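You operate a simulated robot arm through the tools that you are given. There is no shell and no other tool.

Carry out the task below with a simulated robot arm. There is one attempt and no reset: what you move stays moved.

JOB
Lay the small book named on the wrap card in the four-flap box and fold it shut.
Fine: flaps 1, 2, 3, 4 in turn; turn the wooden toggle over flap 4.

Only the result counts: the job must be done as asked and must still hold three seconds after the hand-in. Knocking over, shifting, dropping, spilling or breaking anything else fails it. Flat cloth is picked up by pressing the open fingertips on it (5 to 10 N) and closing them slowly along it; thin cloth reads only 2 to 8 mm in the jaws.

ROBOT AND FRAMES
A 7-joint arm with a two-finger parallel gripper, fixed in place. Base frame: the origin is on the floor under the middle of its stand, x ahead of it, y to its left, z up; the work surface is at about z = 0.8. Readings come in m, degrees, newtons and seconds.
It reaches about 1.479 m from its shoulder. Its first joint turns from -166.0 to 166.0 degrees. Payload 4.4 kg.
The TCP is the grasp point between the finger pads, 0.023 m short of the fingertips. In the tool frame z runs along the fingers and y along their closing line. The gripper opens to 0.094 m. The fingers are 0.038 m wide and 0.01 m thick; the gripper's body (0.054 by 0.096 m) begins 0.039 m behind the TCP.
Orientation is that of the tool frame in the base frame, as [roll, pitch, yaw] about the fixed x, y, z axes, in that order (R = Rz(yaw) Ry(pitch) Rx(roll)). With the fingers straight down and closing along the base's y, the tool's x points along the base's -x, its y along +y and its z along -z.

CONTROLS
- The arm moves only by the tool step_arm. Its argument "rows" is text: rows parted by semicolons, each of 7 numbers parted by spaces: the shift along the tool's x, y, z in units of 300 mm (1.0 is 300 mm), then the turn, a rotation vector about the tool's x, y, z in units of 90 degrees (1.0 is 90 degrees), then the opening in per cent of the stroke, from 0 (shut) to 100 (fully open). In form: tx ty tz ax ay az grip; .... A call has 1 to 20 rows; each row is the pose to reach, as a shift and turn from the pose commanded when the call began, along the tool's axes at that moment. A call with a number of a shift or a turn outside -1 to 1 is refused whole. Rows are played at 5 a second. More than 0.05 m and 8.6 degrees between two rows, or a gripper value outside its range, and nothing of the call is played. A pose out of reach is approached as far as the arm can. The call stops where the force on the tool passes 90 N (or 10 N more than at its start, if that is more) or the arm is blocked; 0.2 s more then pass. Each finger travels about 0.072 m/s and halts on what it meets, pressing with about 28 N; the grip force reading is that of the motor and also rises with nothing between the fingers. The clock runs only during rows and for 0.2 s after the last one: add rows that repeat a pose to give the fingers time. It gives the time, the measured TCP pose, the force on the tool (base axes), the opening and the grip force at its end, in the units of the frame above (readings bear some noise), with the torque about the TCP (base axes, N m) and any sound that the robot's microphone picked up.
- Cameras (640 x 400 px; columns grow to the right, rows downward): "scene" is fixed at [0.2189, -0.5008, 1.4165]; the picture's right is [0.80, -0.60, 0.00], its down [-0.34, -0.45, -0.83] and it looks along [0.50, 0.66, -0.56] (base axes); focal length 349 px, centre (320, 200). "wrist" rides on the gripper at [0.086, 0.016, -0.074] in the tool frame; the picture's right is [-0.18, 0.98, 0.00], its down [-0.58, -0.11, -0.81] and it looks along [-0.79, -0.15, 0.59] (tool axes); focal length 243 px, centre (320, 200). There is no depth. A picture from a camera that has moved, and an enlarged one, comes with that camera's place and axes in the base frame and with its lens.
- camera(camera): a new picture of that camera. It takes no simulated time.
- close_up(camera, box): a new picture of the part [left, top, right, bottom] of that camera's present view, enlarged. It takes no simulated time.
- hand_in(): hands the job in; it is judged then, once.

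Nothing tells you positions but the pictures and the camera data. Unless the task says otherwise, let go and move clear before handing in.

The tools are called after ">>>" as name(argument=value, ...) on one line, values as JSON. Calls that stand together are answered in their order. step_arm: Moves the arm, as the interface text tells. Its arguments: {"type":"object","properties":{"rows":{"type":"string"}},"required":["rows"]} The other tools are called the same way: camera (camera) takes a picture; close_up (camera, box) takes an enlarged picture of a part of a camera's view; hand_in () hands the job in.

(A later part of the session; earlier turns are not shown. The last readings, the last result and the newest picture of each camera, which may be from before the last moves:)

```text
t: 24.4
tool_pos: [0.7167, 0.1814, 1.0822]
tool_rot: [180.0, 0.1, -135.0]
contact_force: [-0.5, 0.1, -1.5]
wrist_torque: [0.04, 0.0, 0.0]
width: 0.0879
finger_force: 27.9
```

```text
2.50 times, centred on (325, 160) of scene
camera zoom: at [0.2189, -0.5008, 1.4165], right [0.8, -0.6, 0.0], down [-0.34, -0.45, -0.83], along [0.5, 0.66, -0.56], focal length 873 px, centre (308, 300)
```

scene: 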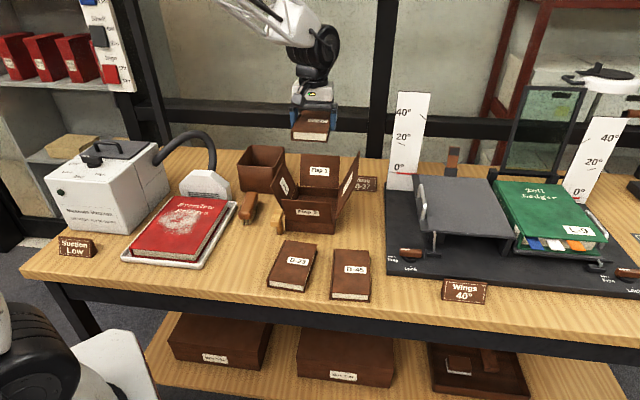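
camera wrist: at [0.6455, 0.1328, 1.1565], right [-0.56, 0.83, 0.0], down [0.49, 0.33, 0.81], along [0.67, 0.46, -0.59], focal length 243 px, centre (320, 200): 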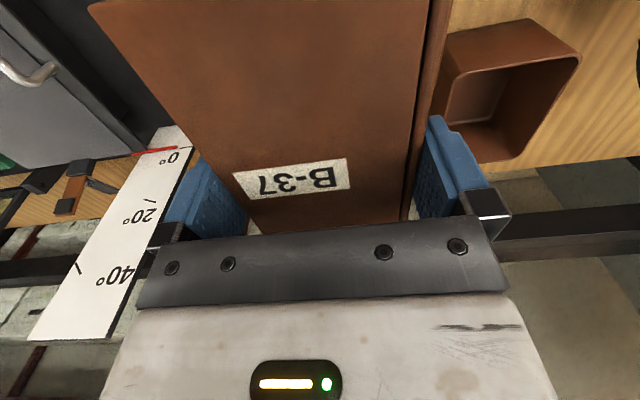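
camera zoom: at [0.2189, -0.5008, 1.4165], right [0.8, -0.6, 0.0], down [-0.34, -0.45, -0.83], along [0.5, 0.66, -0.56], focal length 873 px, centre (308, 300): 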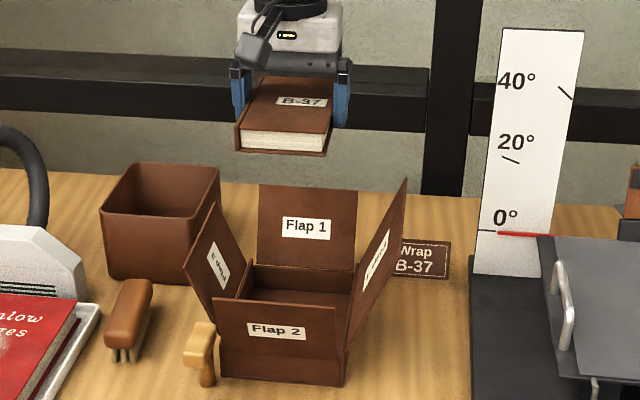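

The book is above the box. I'll lower partway and check clearance to each flap.

>>> step_arm(rows="0 0 0.1 0 0 0 0; 0 0 0.2 0 0 0 0; 0 0 0.3 0 0 0 0; 0 0 0.4 0 0 0 0; 0 0 0.4 0 0 0 0")

>>> close_up(camera="scene", box=[265, 110, 375, 240])

>>> camera(camera="wrist")

```text
t: 25.6
tool_pos: [0.7163, 0.1825, 0.9596]
tool_rot: [-180.0, 0.0, -134.9]
contact_force: [-0.8, 0.3, -2.7]
wrist_torque: [0.03, 0.01, -0.01]
width: 0.0877
finger_force: 27.8
```

```text
3.08 times, centred on (320, 175) of scene
camera zoom: at [0.2189, -0.5008, 1.4165], right [0.8, -0.6, 0.0], down [-0.34, -0.45, -0.83], along [0.5, 0.66, -0.56], focal length 1074 px, centre (320, 277)
```

zoom: 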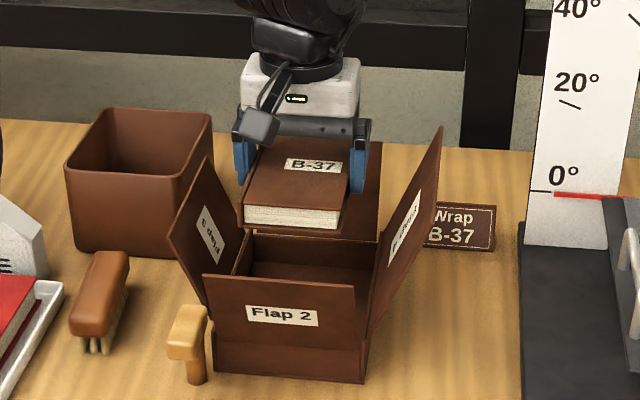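

```text
taken
camera wrist: at [0.6456, 0.1327, 1.0341], right [-0.56, 0.83, 0.0], down [0.49, 0.33, 0.81], along [0.67, 0.46, -0.59], focal length 243 px, centre (320, 200)
```

wrist: 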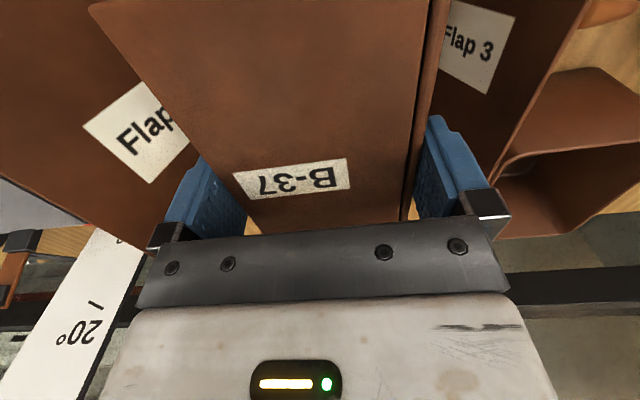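

The alignment looks good, but the back clearance is only about 4 mm. I'll shift 5 mm toward the front, then lower to just inside the walls and look again.

>>> step_arm(rows="0.0167 0 0.05 0 0 0 0; 0.0167 0 0.13 0 0 0 0; 0.0167 0 0.21 0 0 0 0; 0.0167 0 0.27 0 0 0 0; 0.0167 0 0.31 0 0 0 0; 0.0167 0 0.31 0 0 0 0")

>>> close_up(camera="scene", box=[265, 130, 375, 240])

>>> camera(camera="wrist")

```text
t: 27.0
tool_pos: [0.7136, 0.1796, 0.8672]
tool_rot: [-179.9, 0.1, -135.0]
contact_force: [-0.4, 0.0, -2.3]
wrist_torque: [0.02, -0.04, -0.01]
width: 0.088
finger_force: 27.9
```

```text
3.64 times, centred on (320, 185) of scene
camera zoom: at [0.2189, -0.5008, 1.4165], right [0.8, -0.6, 0.0], down [-0.34, -0.45, -0.83], along [0.5, 0.66, -0.56], focal length 1269 px, centre (320, 254)
```

zoom: 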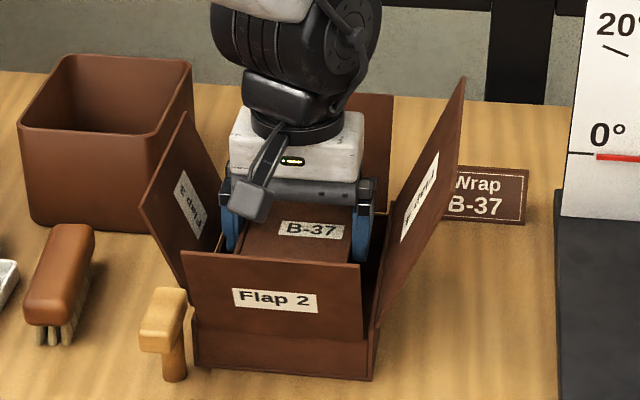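

```text
taken
camera wrist: at [0.6415, 0.129, 0.9424], right [-0.56, 0.83, 0.0], down [0.49, 0.33, 0.81], along [0.67, 0.46, -0.59], focal length 243 px, centre (320, 200)
```

wrist: 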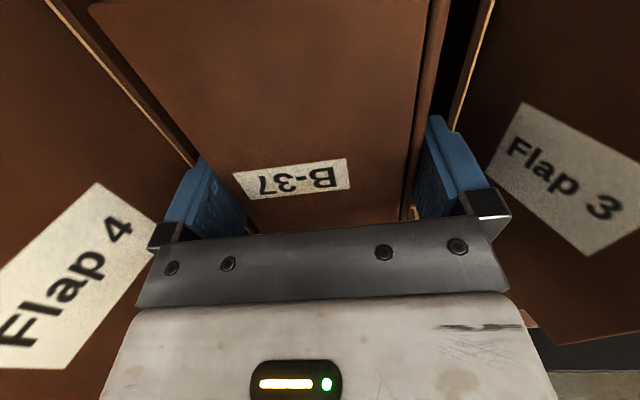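

>>> close_up(camera="scene", box=[295, 165, 365, 225])

>>> close_up(camera="wrist", box=[100, 0, 300, 240])

>>> close_up(camera="wrist", box=[380, 0, 540, 240])

```text
6.67 times, centred on (330, 195) of scene
camera zoom: at [0.2189, -0.5008, 1.4165], right [0.8, -0.6, 0.0], down [-0.34, -0.45, -0.83], along [0.5, 0.66, -0.56], focal length 2327 px, centre (253, 233)
```

zoom: 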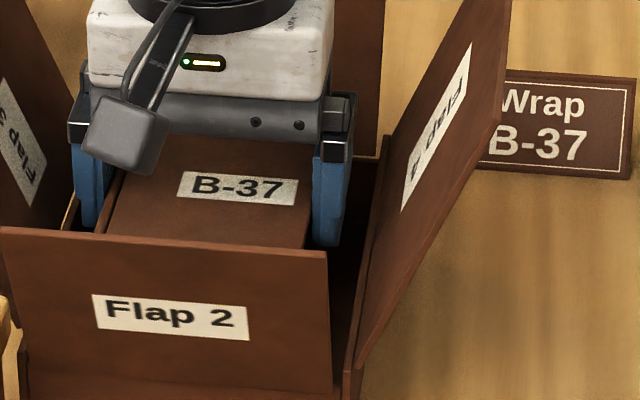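

```text
1.67 times, centred on (200, 120) of wrist
camera zoom: at [0.6415, 0.129, 0.9424], right [-0.56, 0.83, 0.0], down [0.49, 0.33, 0.81], along [0.67, 0.46, -0.59], focal length 404 px, centre (520, 333)
```

zoom: 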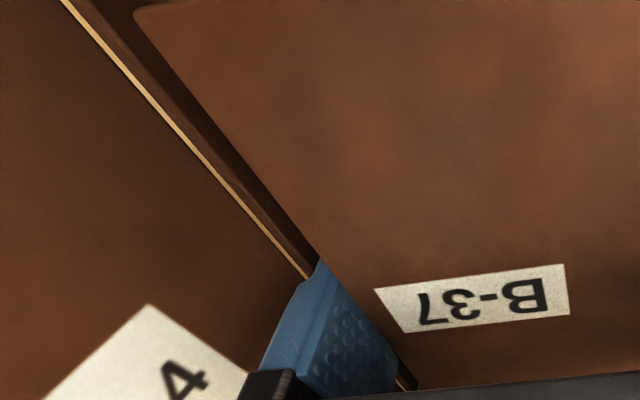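

```text
1.67 times, centred on (460, 120) of wrist
camera zoom: at [0.6415, 0.129, 0.9424], right [-0.56, 0.83, 0.0], down [0.49, 0.33, 0.81], along [0.67, 0.46, -0.59], focal length 404 px, centre (87, 333)
```

zoom: 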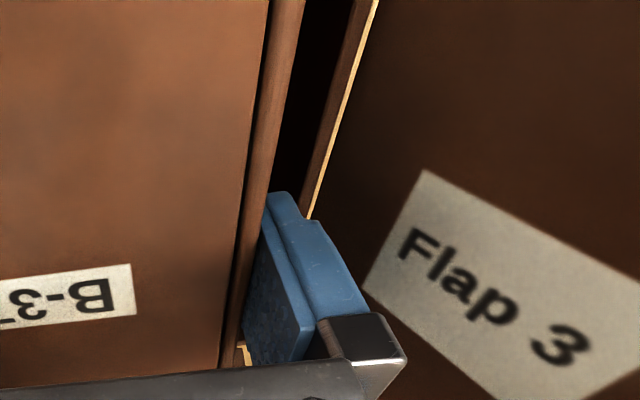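

The fingers have about 8 mm clearance to both side walls. I'll continue lowering into the box in small steps.

>>> step_arm(rows="0 0 0.02 0 0 0 0; 0 0 0.04 0 0 0 0; 0 0 0.06 0 0 0 0; 0 0 0.08 0 0 0 0; 0 0 0.08 0 0 0 0")

>>> close_up(camera="scene", box=[275, 150, 365, 240])

```text
t: 28.2
tool_pos: [0.7132, 0.1781, 0.8454]
tool_rot: [180.0, 0.0, -135.0]
contact_force: [0.3, 0.4, -1.5]
wrist_torque: [0.0, -0.02, 0.02]
width: 0.0875
finger_force: 28.3
```

```text
4.44 times, centred on (320, 195) of scene
camera zoom: at [0.2189, -0.5008, 1.4165], right [0.8, -0.6, 0.0], down [-0.34, -0.45, -0.83], along [0.5, 0.66, -0.56], focal length 1551 px, centre (320, 222)
```

zoom: 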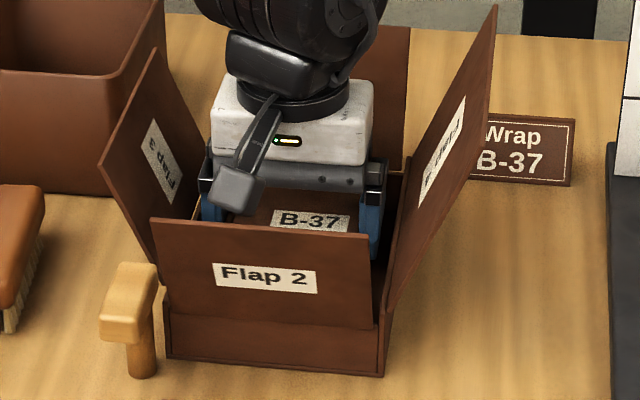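

>>> step_arm(rows="0 0 0.01 0 0 0 0; 0 0 0.02 0 0 0 0; 0 0 0.03 0 0 0 0; 0 0 0.04 0 0 0 0; 0 0 0.04 0 0 0 0")

>>> close_up(camera="scene", box=[275, 150, 365, 240])

```text
t: 29.4
tool_pos: [0.7145, 0.1781, 0.832]
tool_rot: [180.0, 0.1, -135.0]
contact_force: [-0.3, -0.5, -1.2]
wrist_torque: [0.03, -0.01, 0.04]
width: 0.0876
finger_force: 27.8
```

```text
4.44 times, centred on (320, 195) of scene
camera zoom: at [0.2189, -0.5008, 1.4165], right [0.8, -0.6, 0.0], down [-0.34, -0.45, -0.83], along [0.5, 0.66, -0.56], focal length 1551 px, centre (320, 222)
```

zoom: 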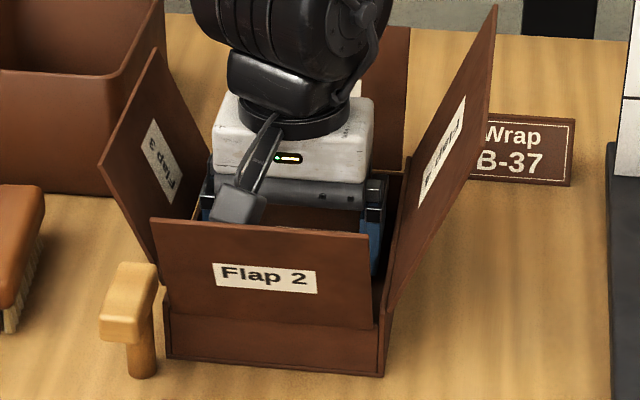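

>>> step_arm(rows="0 0 0.005 0 0 0 0; 0 0 0.01 0 0 0 0; 0 0 0.01 0 0 0 0")

```text
t: 30.2
tool_pos: [0.7126, 0.1782, 0.8292]
tool_rot: [-180.0, 0.1, -135.0]
contact_force: [-0.4, 0.4, -2.3]
wrist_torque: [0.01, -0.03, 0.01]
width: 0.0877
finger_force: 28.2
```

>>> step_arm(rows="0 0 0.004 0 0 0 0; 0 0 0.007 0 0 0 0; 0 0 0.007 0 0 0 0")

```text
t: 31.0
tool_pos: [0.7134, 0.1781, 0.8265]
tool_rot: [-179.9, 0.0, -135.0]
contact_force: [-0.6, -0.4, -0.8]
wrist_torque: [-0.05, 0.02, 0.01]
width: 0.0879
finger_force: 28.6
```

>>> step_arm(rows="0 0 0.004 0 0 0 0; 0 0 0.004 0 0 0 0")

```text
t: 31.6
tool_pos: [0.7142, 0.1787, 0.8274]
tool_rot: [179.9, 0.1, -135.0]
contact_force: [-11.3, -1.6, 24.1]
wrist_torque: [0.0, 0.87, -0.04]
width: 0.0877
finger_force: 27.6
```

The book has touched the floor, shown by an upward force. I'll back off 1 mm to relieve the load, then release with a small opening.

>>> step_arm(rows="0 0 -0.004 0 0 0 0; 0 0 -0.004 0 0 0 0")

>>> close_up(camera="scene", box=[275, 150, 365, 240])

>>> camera(camera="wrist")

```text
t: 32.2
tool_pos: [0.7138, 0.179, 0.8291]
tool_rot: [-180.0, 0.1, -135.0]
contact_force: [3.6, 1.9, 6.3]
wrist_torque: [0.36, -0.5, -0.11]
width: 0.0876
finger_force: 27.6
```

```text
4.44 times, centred on (320, 195) of scene
camera zoom: at [0.2189, -0.5008, 1.4165], right [0.8, -0.6, 0.0], down [-0.34, -0.45, -0.83], along [0.5, 0.66, -0.56], focal length 1551 px, centre (320, 222)
```

zoom: 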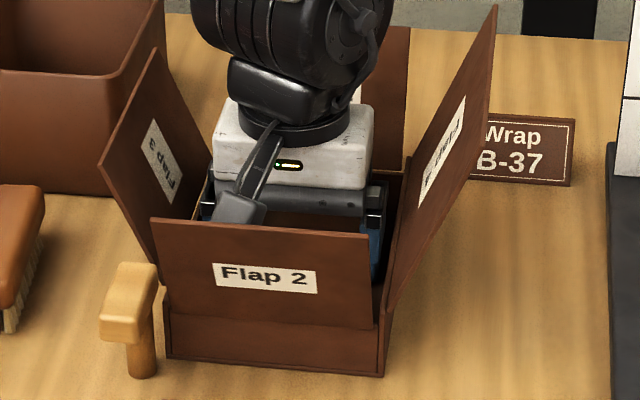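

```text
taken
camera wrist: at [0.642, 0.1287, 0.9019], right [-0.56, 0.83, 0.0], down [0.49, 0.33, 0.81], along [0.67, 0.46, -0.59], focal length 243 px, centre (320, 200)
```

wrist: 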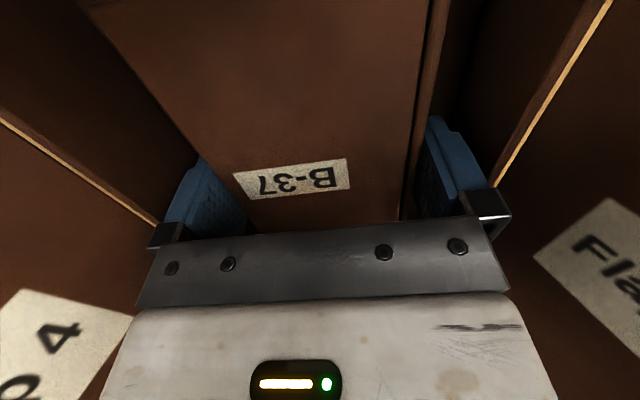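

The book is resting on the box floor and the flaps are undisturbed. I'll open only slightly to release, then withdraw straight up.

>>> step_arm(rows="0 0 0 0 0 0 94; 0 0 0 0 0 0 96; 0 0 0 0 0 0 98; 0 0 0 0 0 0 98")

>>> close_up(camera="wrist", box=[130, 0, 530, 240])

```text
t: 33.2
tool_pos: [0.7121, 0.1785, 0.8276]
tool_rot: [180.0, 0.0, -135.0]
contact_force: [0.1, -1.0, -0.2]
wrist_torque: [-0.02, 0.0, 0.0]
width: 0.092
finger_force: 0.0
```

```text
1.60 times, centred on (330, 120) of wrist
camera zoom: at [0.6418, 0.1286, 0.9019], right [-0.56, 0.83, 0.0], down [0.49, 0.33, 0.81], along [0.67, 0.46, -0.59], focal length 388 px, centre (304, 328)
```

zoom: 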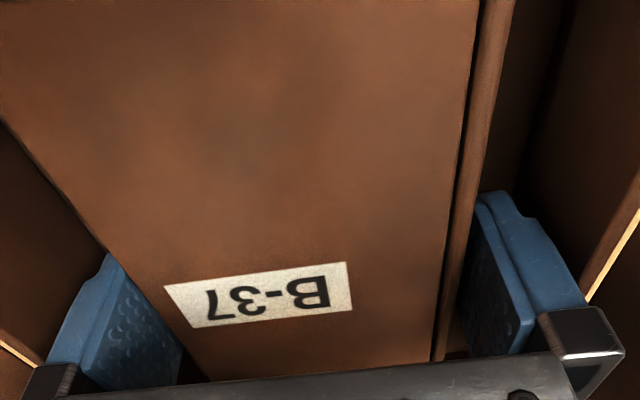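

Both fingers are free of the book. I'll withdraw straight up.

>>> step_arm(rows="0 0 -0.02 0 0 0 98; 0 0 -0.06 0 0 0 98; 0 0 -0.12 0 0 0 98; 0 0 -0.2 0 0 0 98; 0 0 -0.3 0 0 0 98; 0 0 -0.42 0 0 0 98; 0 0 -0.56 0 0 0 98; 0 0 -0.7 0 0 0 98; 0 0 -0.84 0 0 0 98; 0 0 -0.84 0 0 0 98")

>>> camera(camera="scene")

>>> close_up(camera="scene", box=[270, 150, 365, 240])

>>> camera(camera="wrist")

```text
t: 35.4
tool_pos: [0.7131, 0.1798, 1.0791]
tool_rot: [180.0, -0.1, -135.0]
contact_force: [-0.1, 0.0, 0.0]
wrist_torque: [0.01, -0.01, 0.0]
width: 0.0923
finger_force: 0.1
```

```text
taken
```

scene: 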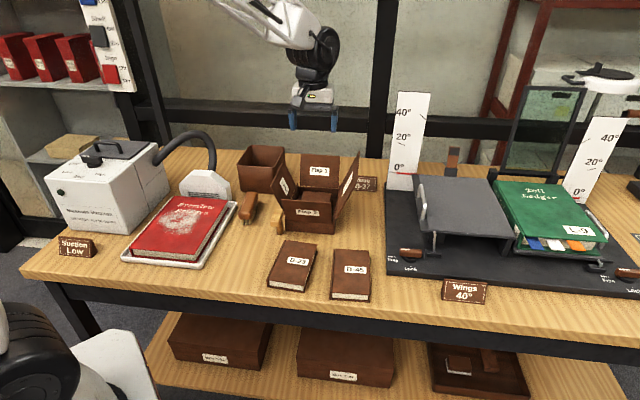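

```text
4.44 times, centred on (318, 195) of scene
camera zoom: at [0.2189, -0.5008, 1.4165], right [0.8, -0.6, 0.0], down [-0.34, -0.45, -0.83], along [0.5, 0.66, -0.56], focal length 1551 px, centre (331, 222)
```

zoom: 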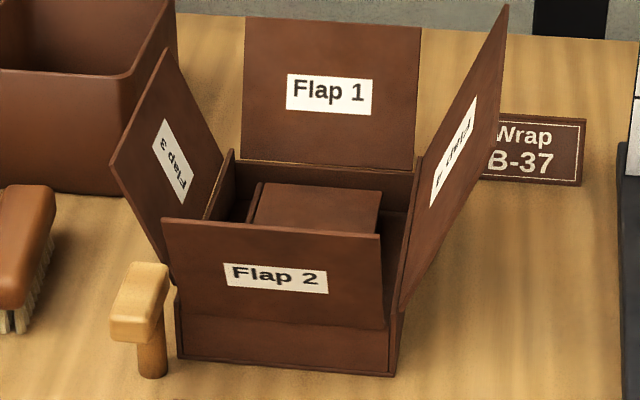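

```text
taken
camera wrist: at [0.6422, 0.1288, 1.1533], right [-0.56, 0.83, 0.0], down [0.49, 0.33, 0.81], along [0.67, 0.46, -0.59], focal length 243 px, centre (320, 200)
```

wrist: 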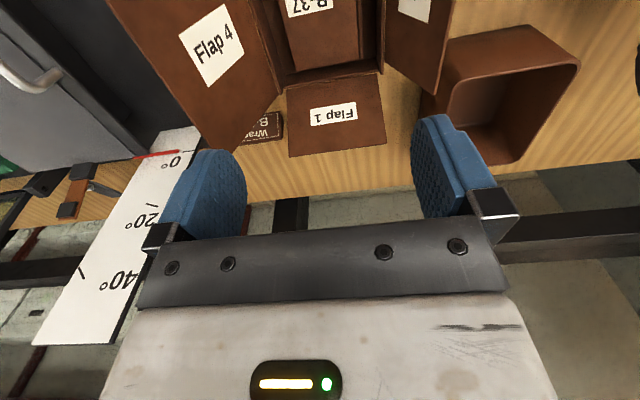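

B-37 lies flat inside the box and nothing else moved. Flap 1 at the back stands about 18° past vertical with its top at z≈0.935. I'll close the fingers and move behind it, above the bench, before lowering.

>>> step_arm(rows="-0.08 -0.004 0 0 0 0 70; -0.2 -0.008 0 0 0 0 40; -0.32 -0.008 0 0 0 0 0; -0.44 -0.008 0 0 0 0 0; -0.563 -0.008 0 0 0 0 0; -0.563 -0.008 0 0 0 0 0")

>>> close_up(camera="scene", box=[250, 60, 400, 240])

>>> camera(camera="wrist")

```text
t: 36.8
tool_pos: [0.8339, 0.2942, 1.0801]
tool_rot: [180.0, 0.0, -134.9]
contact_force: [0.7, 0.6, -1.1]
wrist_torque: [-0.02, 0.02, -0.01]
width: 0.0002
finger_force: 28.1
```

```text
2.22 times, centred on (325, 150) of scene
camera zoom: at [0.2189, -0.5008, 1.4165], right [0.8, -0.6, 0.0], down [-0.34, -0.45, -0.83], along [0.5, 0.66, -0.56], focal length 776 px, centre (309, 311)
```

zoom: 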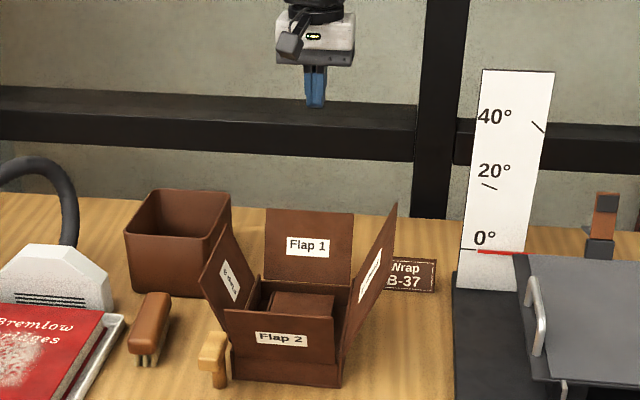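

```text
taken
camera wrist: at [0.7623, 0.2455, 1.1547], right [-0.56, 0.83, 0.0], down [0.49, 0.33, 0.81], along [0.67, 0.46, -0.59], focal length 243 px, centre (320, 200)
```

wrist: 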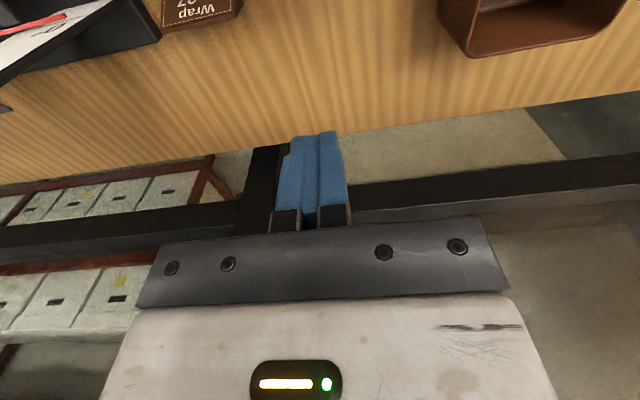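

The fingers are behind flap 1 with clear space. I'll lower so the tips sit below its top edge.

>>> step_arm(rows="0 0 0.1 0 0 0 0; 0 0 0.2 0 0 0 0; 0 0 0.3 0 0 0 0; 0 0 0.4 0 0 0 0; 0 0 0.5 0 0 0 0; 0 0 0.557 0 0 0 0; 0 0 0.557 0 0 0 0")

>>> close_up(camera="scene", box=[260, 110, 380, 240])

>>> camera(camera="wrist")

```text
t: 38.4
tool_pos: [0.8338, 0.2978, 0.9114]
tool_rot: [179.9, 0.0, -134.9]
contact_force: [-0.1, 0.7, -0.8]
wrist_torque: [0.01, -0.03, 0.0]
width: 0.0
finger_force: 27.5
```

```text
3.08 times, centred on (320, 175) of scene
camera zoom: at [0.2189, -0.5008, 1.4165], right [0.8, -0.6, 0.0], down [-0.34, -0.45, -0.83], along [0.5, 0.66, -0.56], focal length 1074 px, centre (320, 277)
```

zoom: 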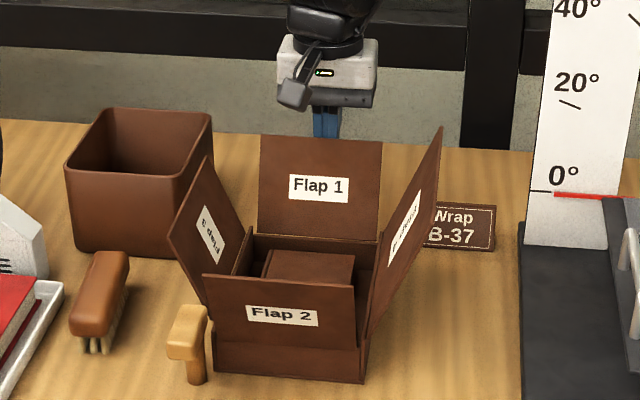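

```text
taken
camera wrist: at [0.7625, 0.2477, 0.9861], right [-0.56, 0.83, 0.0], down [0.49, 0.33, 0.81], along [0.67, 0.46, -0.59], focal length 243 px, centre (320, 200)
```

wrist: 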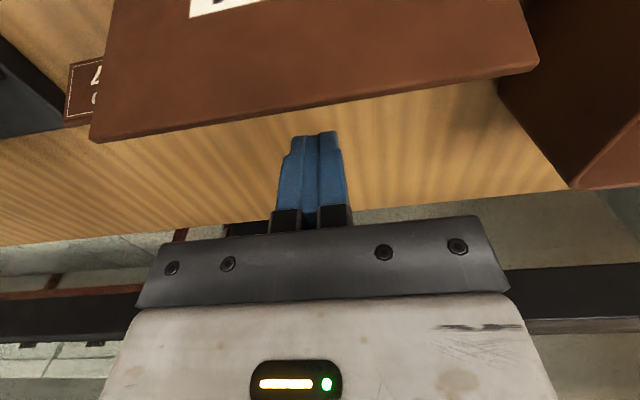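

The fingers are behind flap 1 and clear of it. I'll push it gently toward the box and watch the force.

>>> step_arm(rows="0.04 0 0 0 0 0 0; 0.08 0 0 0 0 0 0; 0.11 0 0 0 0 0 0; 0.14 0 0 0 0 0 0; 0.17 0 0 0 0 0 0; 0.2 0 0 0 0 0 0; 0.23 0 0 0 0 0 0; 0.26 0 0 0 0 0 0; 0.26 0 0 0 0 0 0")

>>> close_up(camera="scene", box=[260, 110, 380, 240])

>>> camera(camera="wrist")

```text
t: 40.4
tool_pos: [0.7794, 0.2404, 0.9124]
tool_rot: [180.0, 0.0, -135.0]
contact_force: [-0.3, 0.0, -0.7]
wrist_torque: [-0.01, 0.01, 0.0]
width: 0.0002
finger_force: 27.3
```

```text
3.08 times, centred on (320, 175) of scene
camera zoom: at [0.2189, -0.5008, 1.4165], right [0.8, -0.6, 0.0], down [-0.34, -0.45, -0.83], along [0.5, 0.66, -0.56], focal length 1074 px, centre (320, 277)
```

zoom: 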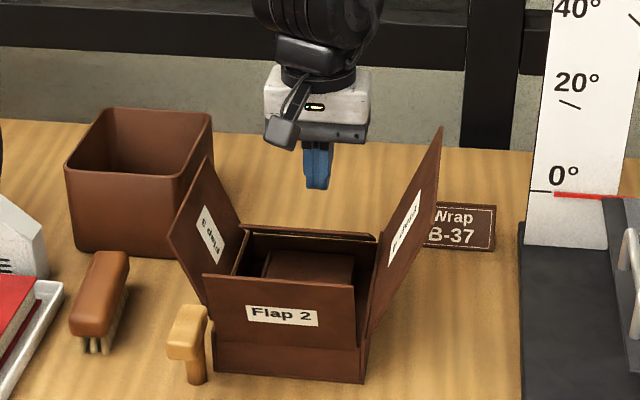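

```text
taken
camera wrist: at [0.7079, 0.191, 0.9866], right [-0.56, 0.83, 0.0], down [0.49, 0.33, 0.81], along [0.67, 0.46, -0.59], focal length 243 px, centre (320, 200)
```

wrist: 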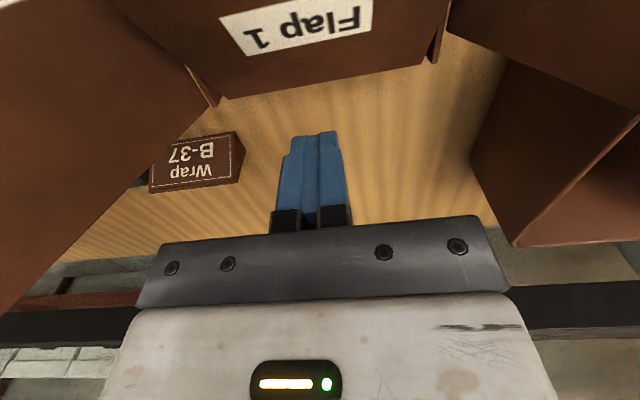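

>>> close_up(camera="scene", box=[275, 150, 365, 215])

>>> close_up(camera="wrist", box=[150, 0, 480, 120])

```text
6.15 times, centred on (320, 182) of scene
camera zoom: at [0.2189, -0.5008, 1.4165], right [0.8, -0.6, 0.0], down [-0.34, -0.45, -0.83], along [0.5, 0.66, -0.56], focal length 2148 px, centre (320, 308)
```

zoom: 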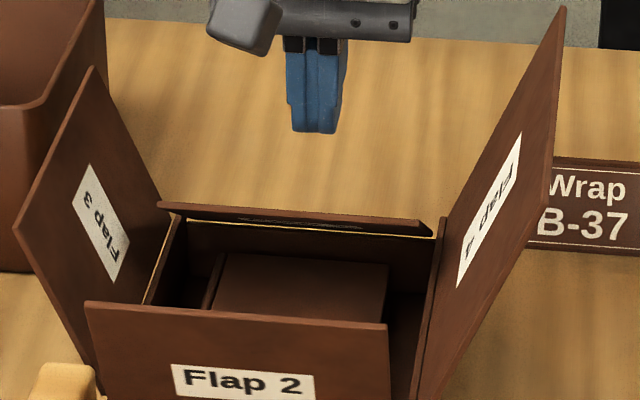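

```text
1.94 times, centred on (315, 60) of wrist
camera zoom: at [0.7079, 0.191, 0.9866], right [-0.56, 0.83, 0.0], down [0.49, 0.33, 0.81], along [0.67, 0.46, -0.59], focal length 470 px, centre (330, 472)
```

zoom: 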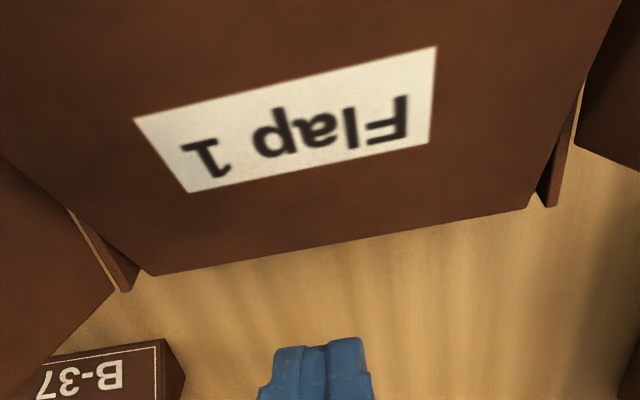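

Flap 1 has swung inward and is now about 30° above closed. I'll wait a moment to see whether it's still moving.

>>> step_arm(rows="0 0 0 0 0 0 0; 0 0 0 0 0 0 0; 0 0 0 0 0 0 0; 0 0 0 0 0 0 0; 0 0 0 0 0 0 0")

>>> close_up(camera="scene", box=[275, 150, 365, 215])

```text
t: 41.6
tool_pos: [0.7798, 0.2399, 0.913]
tool_rot: [180.0, -0.1, -135.1]
contact_force: [-0.5, -0.7, -0.2]
wrist_torque: [0.0, -0.03, -0.02]
width: 0.0001
finger_force: 28.2
```

```text
6.15 times, centred on (320, 182) of scene
camera zoom: at [0.2189, -0.5008, 1.4165], right [0.8, -0.6, 0.0], down [-0.34, -0.45, -0.83], along [0.5, 0.66, -0.56], focal length 2148 px, centre (320, 308)
```

zoom: 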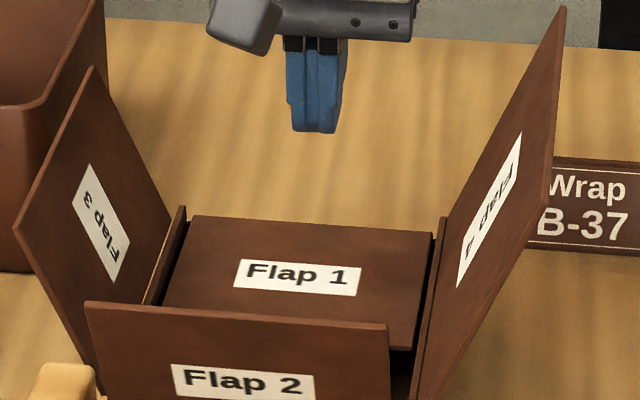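

Flap 1 has fallen flat by itself, since the hinges are gravity-damped. Next I'll raise, go over the box and come down in front of flap 2.

>>> step_arm(rows="0 0 -0.12 0 0 0 0; 0 0 -0.24 0 0 0 0; 0 0 -0.36 0 0 0 0; 0 0 -0.48 0 0 0 0; 0 0 -0.567 0 0 0 0; 0.12 0.008 -0.567 0 0 0 0; 0.24 0.008 -0.567 0 0 0 0; 0.36 0.008 -0.567 0 0 0 0; 0.48 0.008 -0.567 0 0 0 0; 0.6 0.008 -0.567 0 0 0 0; 0.72 0.008 -0.567 0 0 0 0; 0.84 0.008 -0.567 0 0 0 0; 0.967 0.008 -0.567 0 0 0 0; 0.967 0.008 -0.567 0 0 0 0")

>>> camera(camera="scene")

>>> camera(camera="wrist")

```text
t: 44.6
tool_pos: [0.5709, 0.0371, 1.0822]
tool_rot: [-179.9, 0.0, -135.1]
contact_force: [-0.2, 0.0, -0.4]
wrist_torque: [-0.01, -0.01, -0.01]
width: 0.0002
finger_force: 27.9
```

```text
taken
```

scene: 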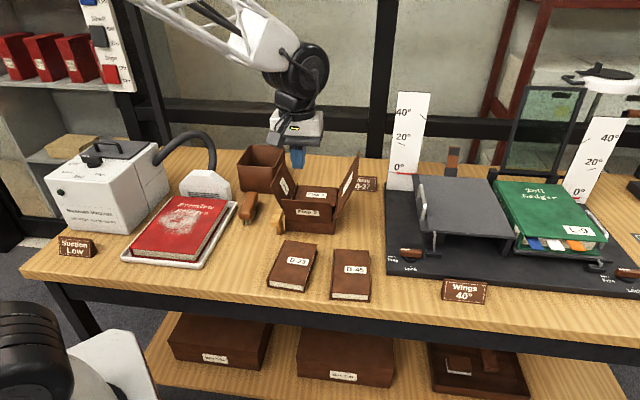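

```text
taken
camera wrist: at [0.5003, -0.0124, 1.1567], right [-0.56, 0.83, 0.0], down [0.49, 0.33, 0.81], along [0.67, 0.46, -0.59], focal length 243 px, centre (320, 200)
```

wrist: 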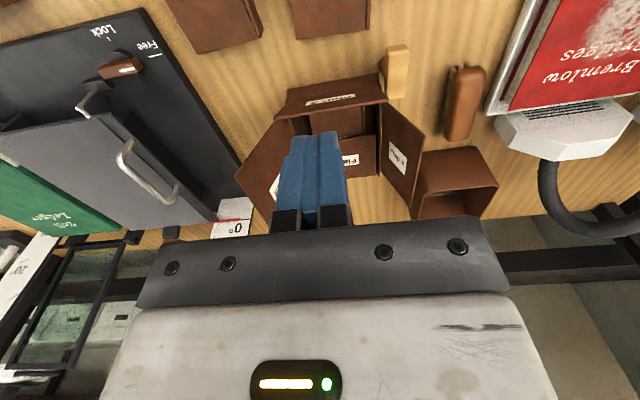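

I'm in front of flap 2. I'll lower and push it inward.

>>> step_arm(rows="0 0 0.11 0 0 0 0; 0 0 0.22 0 0 0 0; 0 0 0.33 0 0 0 0; 0 0 0.44 0 0 0 0; 0 0 0.54 0 0 0 0; 0 0 0.563 0 0 0 0; 0 0 0.563 0 0 0 0")

>>> close_up(camera="scene", box=[260, 110, 380, 250])

>>> camera(camera="wrist")

```text
t: 46.2
tool_pos: [0.5729, 0.0377, 0.914]
tool_rot: [-180.0, 0.0, -135.0]
contact_force: [0.2, -0.4, 0.3]
wrist_torque: [0.01, 0.01, 0.02]
width: 0.0
finger_force: 28.5
```

```text
2.86 times, centred on (320, 180) of scene
camera zoom: at [0.2189, -0.5008, 1.4165], right [0.8, -0.6, 0.0], down [-0.34, -0.45, -0.83], along [0.5, 0.66, -0.56], focal length 997 px, centre (320, 257)
```

zoom: 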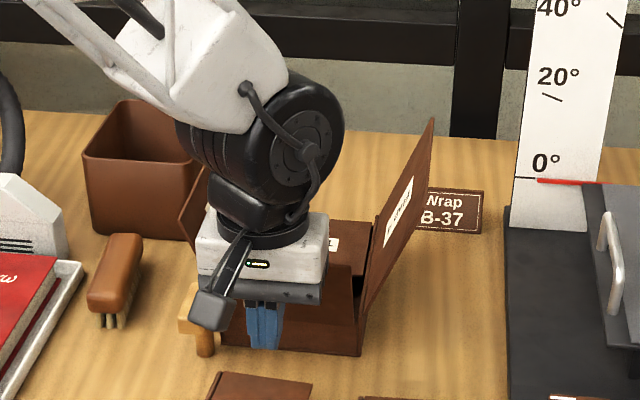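

```text
taken
camera wrist: at [0.5014, -0.0117, 0.9876], right [-0.56, 0.83, 0.0], down [0.49, 0.33, 0.81], along [0.67, 0.46, -0.59], focal length 243 px, centre (320, 200)
```

wrist: 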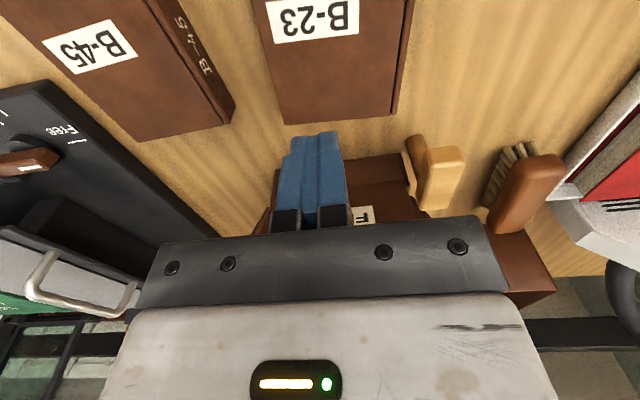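

>>> step_arm(rows="-0.03 0 -0.03 0 0 0 0; -0.07 0 -0.05 0 0 0 0; -0.11 0 -0.05 0 0 0 0; -0.15 0 -0.05 0 0 0 0; -0.19 0 -0.05 0 0 0 0; -0.23 0 -0.05 0 0 0 0; -0.27 0 -0.05 0 0 0 0; -0.31 0 -0.05 0 0 0 0; -0.35 0 -0.05 0 0 0 0; -0.39 0 -0.05 0 0 0 0; -0.39 0 -0.05 0 0 0 0")

>>> close_up(camera="scene", box=[260, 110, 380, 250])

>>> camera(camera="wrist")

```text
t: 48.6
tool_pos: [0.6549, 0.1196, 0.9297]
tool_rot: [180.0, -0.1, -135.1]
contact_force: [0.1, 0.6, 0.1]
wrist_torque: [0.0, -0.02, 0.01]
width: 0.0
finger_force: 27.7
```

```text
2.86 times, centred on (320, 180) of scene
camera zoom: at [0.2189, -0.5008, 1.4165], right [0.8, -0.6, 0.0], down [-0.34, -0.45, -0.83], along [0.5, 0.66, -0.56], focal length 997 px, centre (320, 257)
```

zoom: 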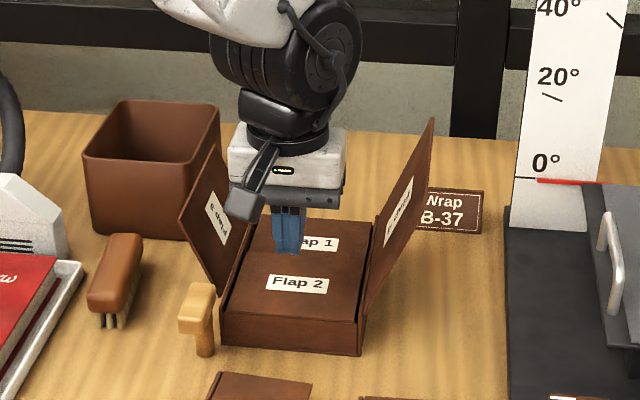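

```text
taken
camera wrist: at [0.5837, 0.0701, 1.0031], right [-0.56, 0.83, 0.0], down [0.49, 0.33, 0.81], along [0.67, 0.46, -0.59], focal length 243 px, centre (320, 200)
```

wrist: 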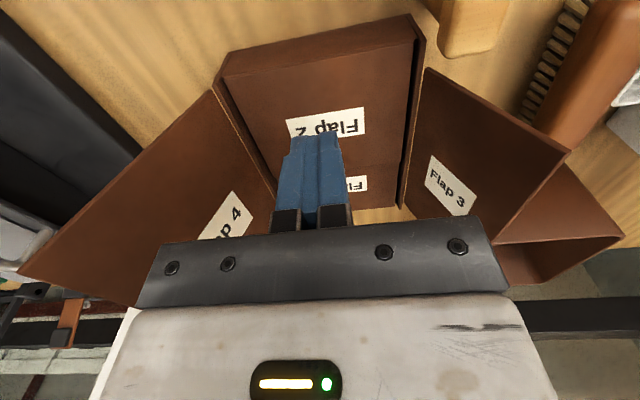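

Flap 2 has dropped shut over flap 1. Next is flap 3 on the left: I'll raise, move over to its outer side, and check the surroundings before lowering.

>>> step_arm(rows="0 0 -0.11 0 0 0 0; 0 0 -0.22 0 0 0 0; 0 0 -0.33 0 0 0 0; 0 0 -0.44 0 0 0 0; 0 0 -0.533 0 0 0 0; -0.048 0.102 -0.533 0 0 0 0; -0.096 0.205 -0.533 0 0 0 0; -0.144 0.307 -0.533 0 0 0 0; -0.192 0.41 -0.533 0 0 0 0; -0.24 0.512 -0.533 0 0 0 0; -0.24 0.512 -0.533 0 0 0 0")

>>> close_up(camera="scene", box=[210, 80, 390, 250])

>>> camera(camera="wrist")

```text
t: 51.0
tool_pos: [0.5973, 0.2797, 1.0887]
tool_rot: [180.0, 0.1, -134.9]
contact_force: [0.2, -0.2, -0.2]
wrist_torque: [-0.02, -0.05, -0.03]
width: 0.0
finger_force: 28.1
```

```text
2.35 times, centred on (300, 165) of scene
camera zoom: at [0.2189, -0.5008, 1.4165], right [0.8, -0.6, 0.0], down [-0.34, -0.45, -0.83], along [0.5, 0.66, -0.56], focal length 821 px, centre (367, 282)
```

zoom: 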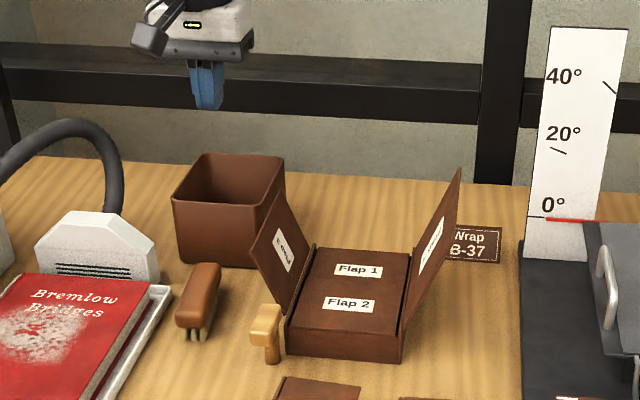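

```text
taken
camera wrist: at [0.5255, 0.2308, 1.1629], right [-0.56, 0.83, 0.0], down [0.49, 0.33, 0.81], along [0.67, 0.46, -0.59], focal length 243 px, centre (320, 200)
```

wrist: 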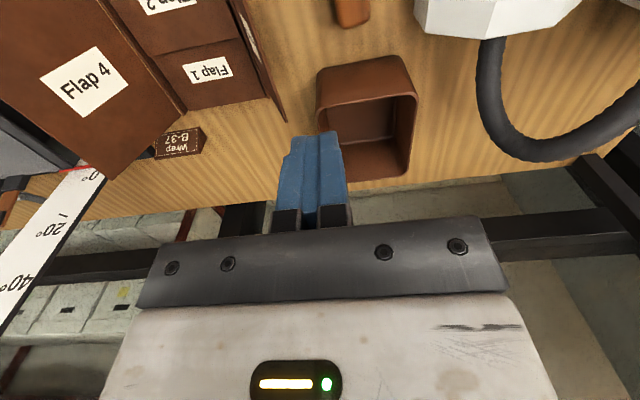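

>>> step_arm(rows="0 0 0.11 0 0 0 0; 0 0 0.22 0 0 0 0; 0 0 0.33 0 0 0 0; 0 0 0.44 0 0 0 0; 0 0 0.51 0 0 0 0; 0 0 0.543 0 0 0 0; 0 0 0.543 0 0 0 0")

>>> close_up(camera="scene", box=[210, 110, 390, 250])

>>> camera(camera="wrist")

```text
t: 52.6
tool_pos: [0.5963, 0.2778, 0.9247]
tool_rot: [180.0, 0.0, -135.0]
contact_force: [-0.6, 0.5, 0.4]
wrist_torque: [-0.03, 0.01, 0.01]
width: 0.0001
finger_force: 27.6
```

```text
2.86 times, centred on (300, 180) of scene
camera zoom: at [0.2189, -0.5008, 1.4165], right [0.8, -0.6, 0.0], down [-0.34, -0.45, -0.83], along [0.5, 0.66, -0.56], focal length 997 px, centre (377, 257)
```

zoom: 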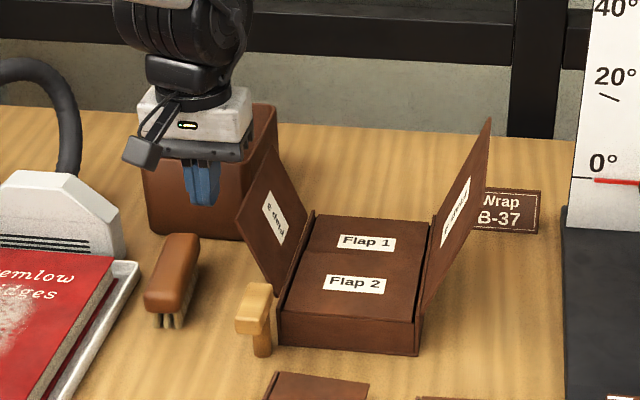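

```text
taken
camera wrist: at [0.5255, 0.229, 0.9987], right [-0.56, 0.83, 0.0], down [0.49, 0.33, 0.81], along [0.67, 0.46, -0.59], focal length 243 px, centre (320, 200)
```

wrist: 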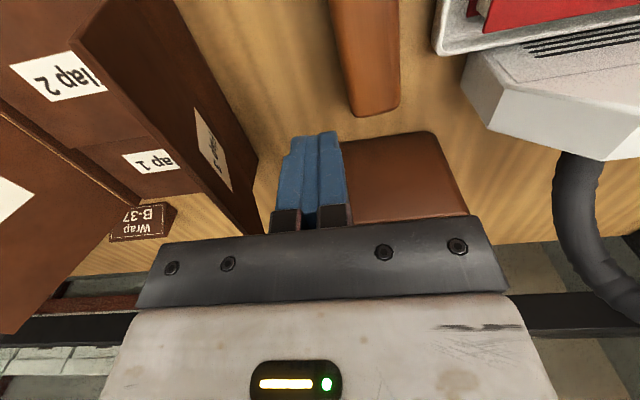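

The fingers are outside flap 3 and clear of the caddy and the brush. I'll push it toward the box.

>>> step_arm(rows="0 -0.04 0 0 0 0 0; 0 -0.08 0 0 0 0 0; 0 -0.12 0 0 0 0 0; 0 -0.16 0 0 0 0 0; 0 -0.2 0 0 0 0 0; 0 -0.24 0 0 0 0 0; 0 -0.28 0 0 0 0 0; 0 -0.32 0 0 0 0 0; 0 -0.36 0 0 0 0 0; 0 -0.36 0 0 0 0 0")

>>> close_up(camera="scene", box=[210, 110, 390, 250])

>>> camera(camera="wrist")

```text
t: 54.8
tool_pos: [0.6741, 0.2034, 0.9241]
tool_rot: [-179.9, 0.0, -135.0]
contact_force: [-0.1, -0.5, -0.4]
wrist_torque: [0.0, 0.03, 0.0]
width: 0.0001
finger_force: 28.2
```

```text
2.86 times, centred on (300, 180) of scene
camera zoom: at [0.2189, -0.5008, 1.4165], right [0.8, -0.6, 0.0], down [-0.34, -0.45, -0.83], along [0.5, 0.66, -0.56], focal length 997 px, centre (377, 257)
```

zoom: 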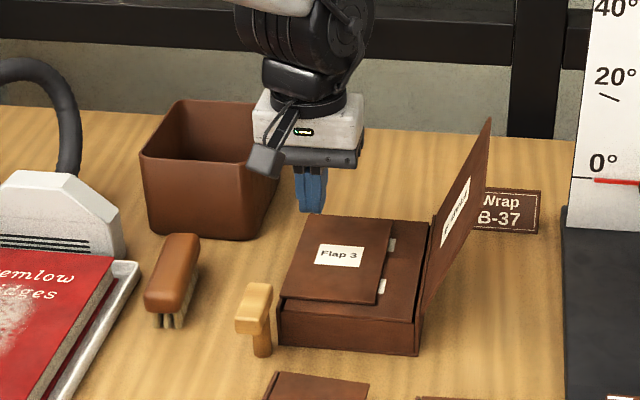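

```text
taken
camera wrist: at [0.6026, 0.1538, 0.9986], right [-0.56, 0.83, 0.0], down [0.49, 0.33, 0.81], along [0.67, 0.46, -0.59], focal length 243 px, centre (320, 200)
```

wrist: 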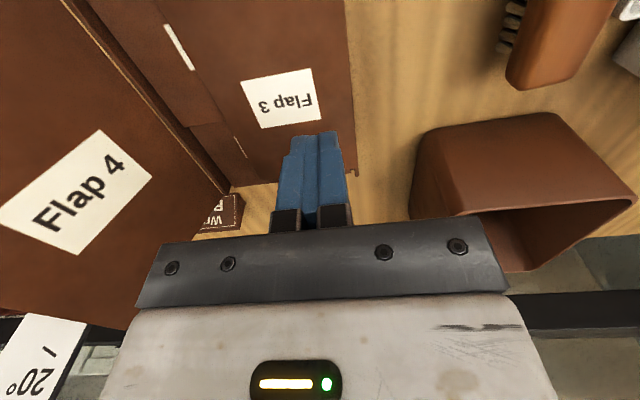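

Flap 3 is shut over flaps 1 and 2. Next is flap 4 on the right: I'll raise, cross over to its outer side and check clearance to the stand on the right.

>>> step_arm(rows="0 0 -0.12 0 0 0 0; 0 0 -0.24 0 0 0 0; 0 0 -0.36 0 0 0 0; 0 0 -0.48 0 0 0 0; 0 0 -0.587 0 0 0 0; 0 -0.118 -0.587 0 0 0 0; 0 -0.236 -0.587 0 0 0 0; 0 -0.354 -0.587 0 0 0 0; 0 -0.472 -0.587 0 0 0 0; 0 -0.59 -0.587 0 0 0 0; 0 -0.707 -0.587 0 0 0 0; 0 -0.707 -0.587 0 0 0 0")

>>> close_up(camera="scene", box=[260, 60, 470, 250])

>>> camera(camera="wrist")

```text
t: 57.4
tool_pos: [0.8253, 0.0549, 1.1034]
tool_rot: [180.0, -0.1, -135.1]
contact_force: [-0.6, -0.6, -0.5]
wrist_torque: [-0.01, 0.01, 0.0]
width: 0.0002
finger_force: 28.1
```

```text
2.11 times, centred on (365, 155) of scene
camera zoom: at [0.2189, -0.5008, 1.4165], right [0.8, -0.6, 0.0], down [-0.34, -0.45, -0.83], along [0.5, 0.66, -0.56], focal length 735 px, centre (225, 295)
```

zoom: 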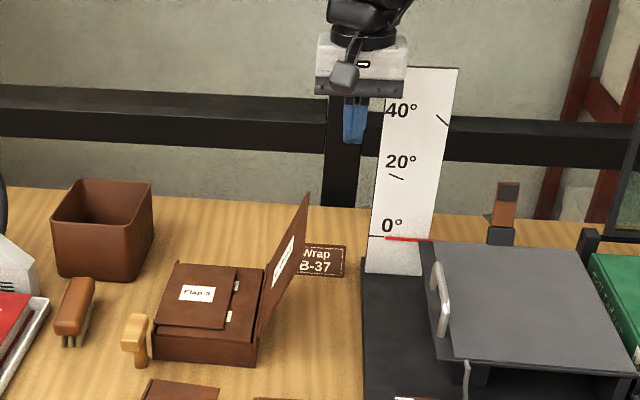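

```text
taken
camera wrist: at [0.7538, 0.0048, 1.1763], right [-0.56, 0.83, 0.0], down [0.49, 0.33, 0.81], along [0.67, 0.46, -0.59], focal length 243 px, centre (320, 200)
```

wrist: 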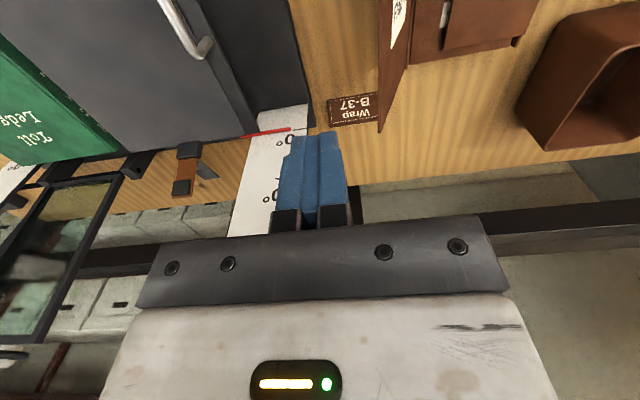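

>>> step_arm(rows="0 0 0.1 0 0 0 0; 0 0 0.2 0 0 0 0; 0 0 0.3 0 0 0 0; 0 0 0.4 0 0 0 0; 0 0 0.5 0 0 0 0; 0 0 0.5 0 0 0 0")

>>> close_up(camera="scene", box=[260, 90, 440, 250])

>>> camera(camera="wrist")

```text
t: 58.8
tool_pos: [0.8242, 0.0551, 0.9512]
tool_rot: [180.0, 0.1, -135.1]
contact_force: [0.4, -0.2, 0.8]
wrist_torque: [-0.02, -0.03, -0.01]
width: 0.0003
finger_force: 27.9
```

```text
2.50 times, centred on (350, 170) of scene
camera zoom: at [0.2189, -0.5008, 1.4165], right [0.8, -0.6, 0.0], down [-0.34, -0.45, -0.83], along [0.5, 0.66, -0.56], focal length 873 px, centre (245, 275)
```

zoom: 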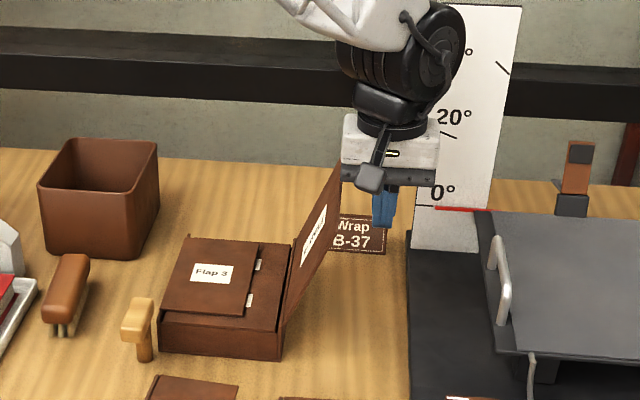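

```text
taken
camera wrist: at [0.7535, 0.0054, 1.026], right [-0.56, 0.83, 0.0], down [0.49, 0.33, 0.81], along [0.67, 0.46, -0.59], focal length 243 px, centre (320, 200)
```

wrist: 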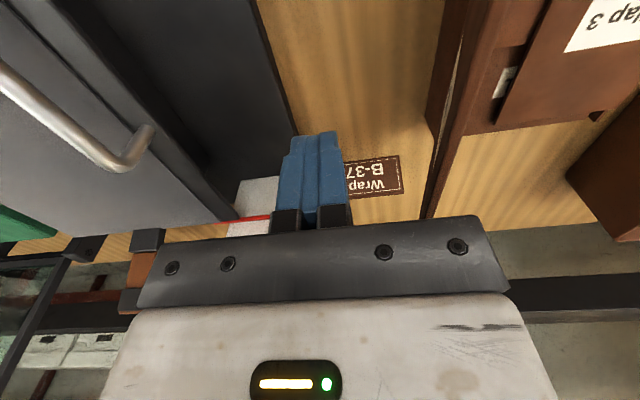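

The fingers are outside flap 4 with clearance. I'll push it over.

>>> step_arm(rows="0 0.04 0 0 0 0 0; 0 0.08 0 0 0 0 0; 0 0.12 0 0 0 0 0; 0 0.16 0 0 0 0 0; 0 0.2 0 0 0 0 0; 0 0.24 0 0 0 0 0; 0 0.28 0 0 0 0 0; 0 0.32 0 0 0 0 0; 0 0.36 0 0 0 0 0; 0 0.4 0 0 0 0 0; 0 0.4 0 0 0 0 0")

>>> close_up(camera="scene", box=[260, 90, 440, 250])

>>> camera(camera="wrist")

```text
t: 61.2
tool_pos: [0.7391, 0.1378, 0.951]
tool_rot: [-179.9, 0.0, -135.1]
contact_force: [0.2, 0.0, -0.7]
wrist_torque: [-0.02, -0.03, 0.03]
width: 0.0
finger_force: 28.2
```

```text
2.50 times, centred on (350, 170) of scene
camera zoom: at [0.2189, -0.5008, 1.4165], right [0.8, -0.6, 0.0], down [-0.34, -0.45, -0.83], along [0.5, 0.66, -0.56], focal length 873 px, centre (245, 275)
```

zoom: 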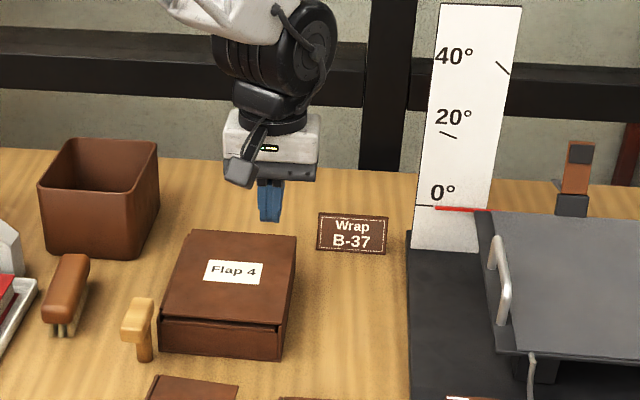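

```text
taken
camera wrist: at [0.667, 0.0883, 1.025], right [-0.56, 0.83, 0.0], down [0.49, 0.33, 0.81], along [0.67, 0.46, -0.59], focal length 243 px, centre (320, 200)
```

wrist: 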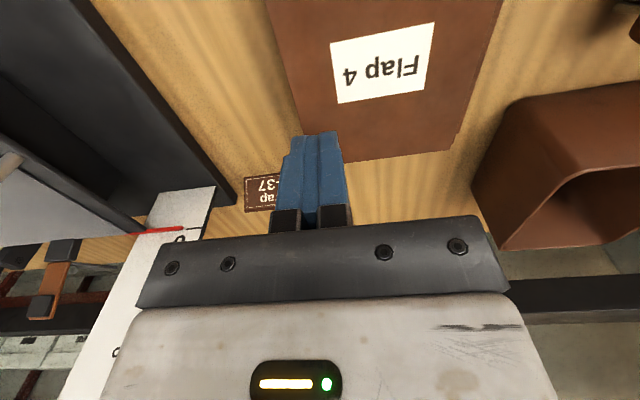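

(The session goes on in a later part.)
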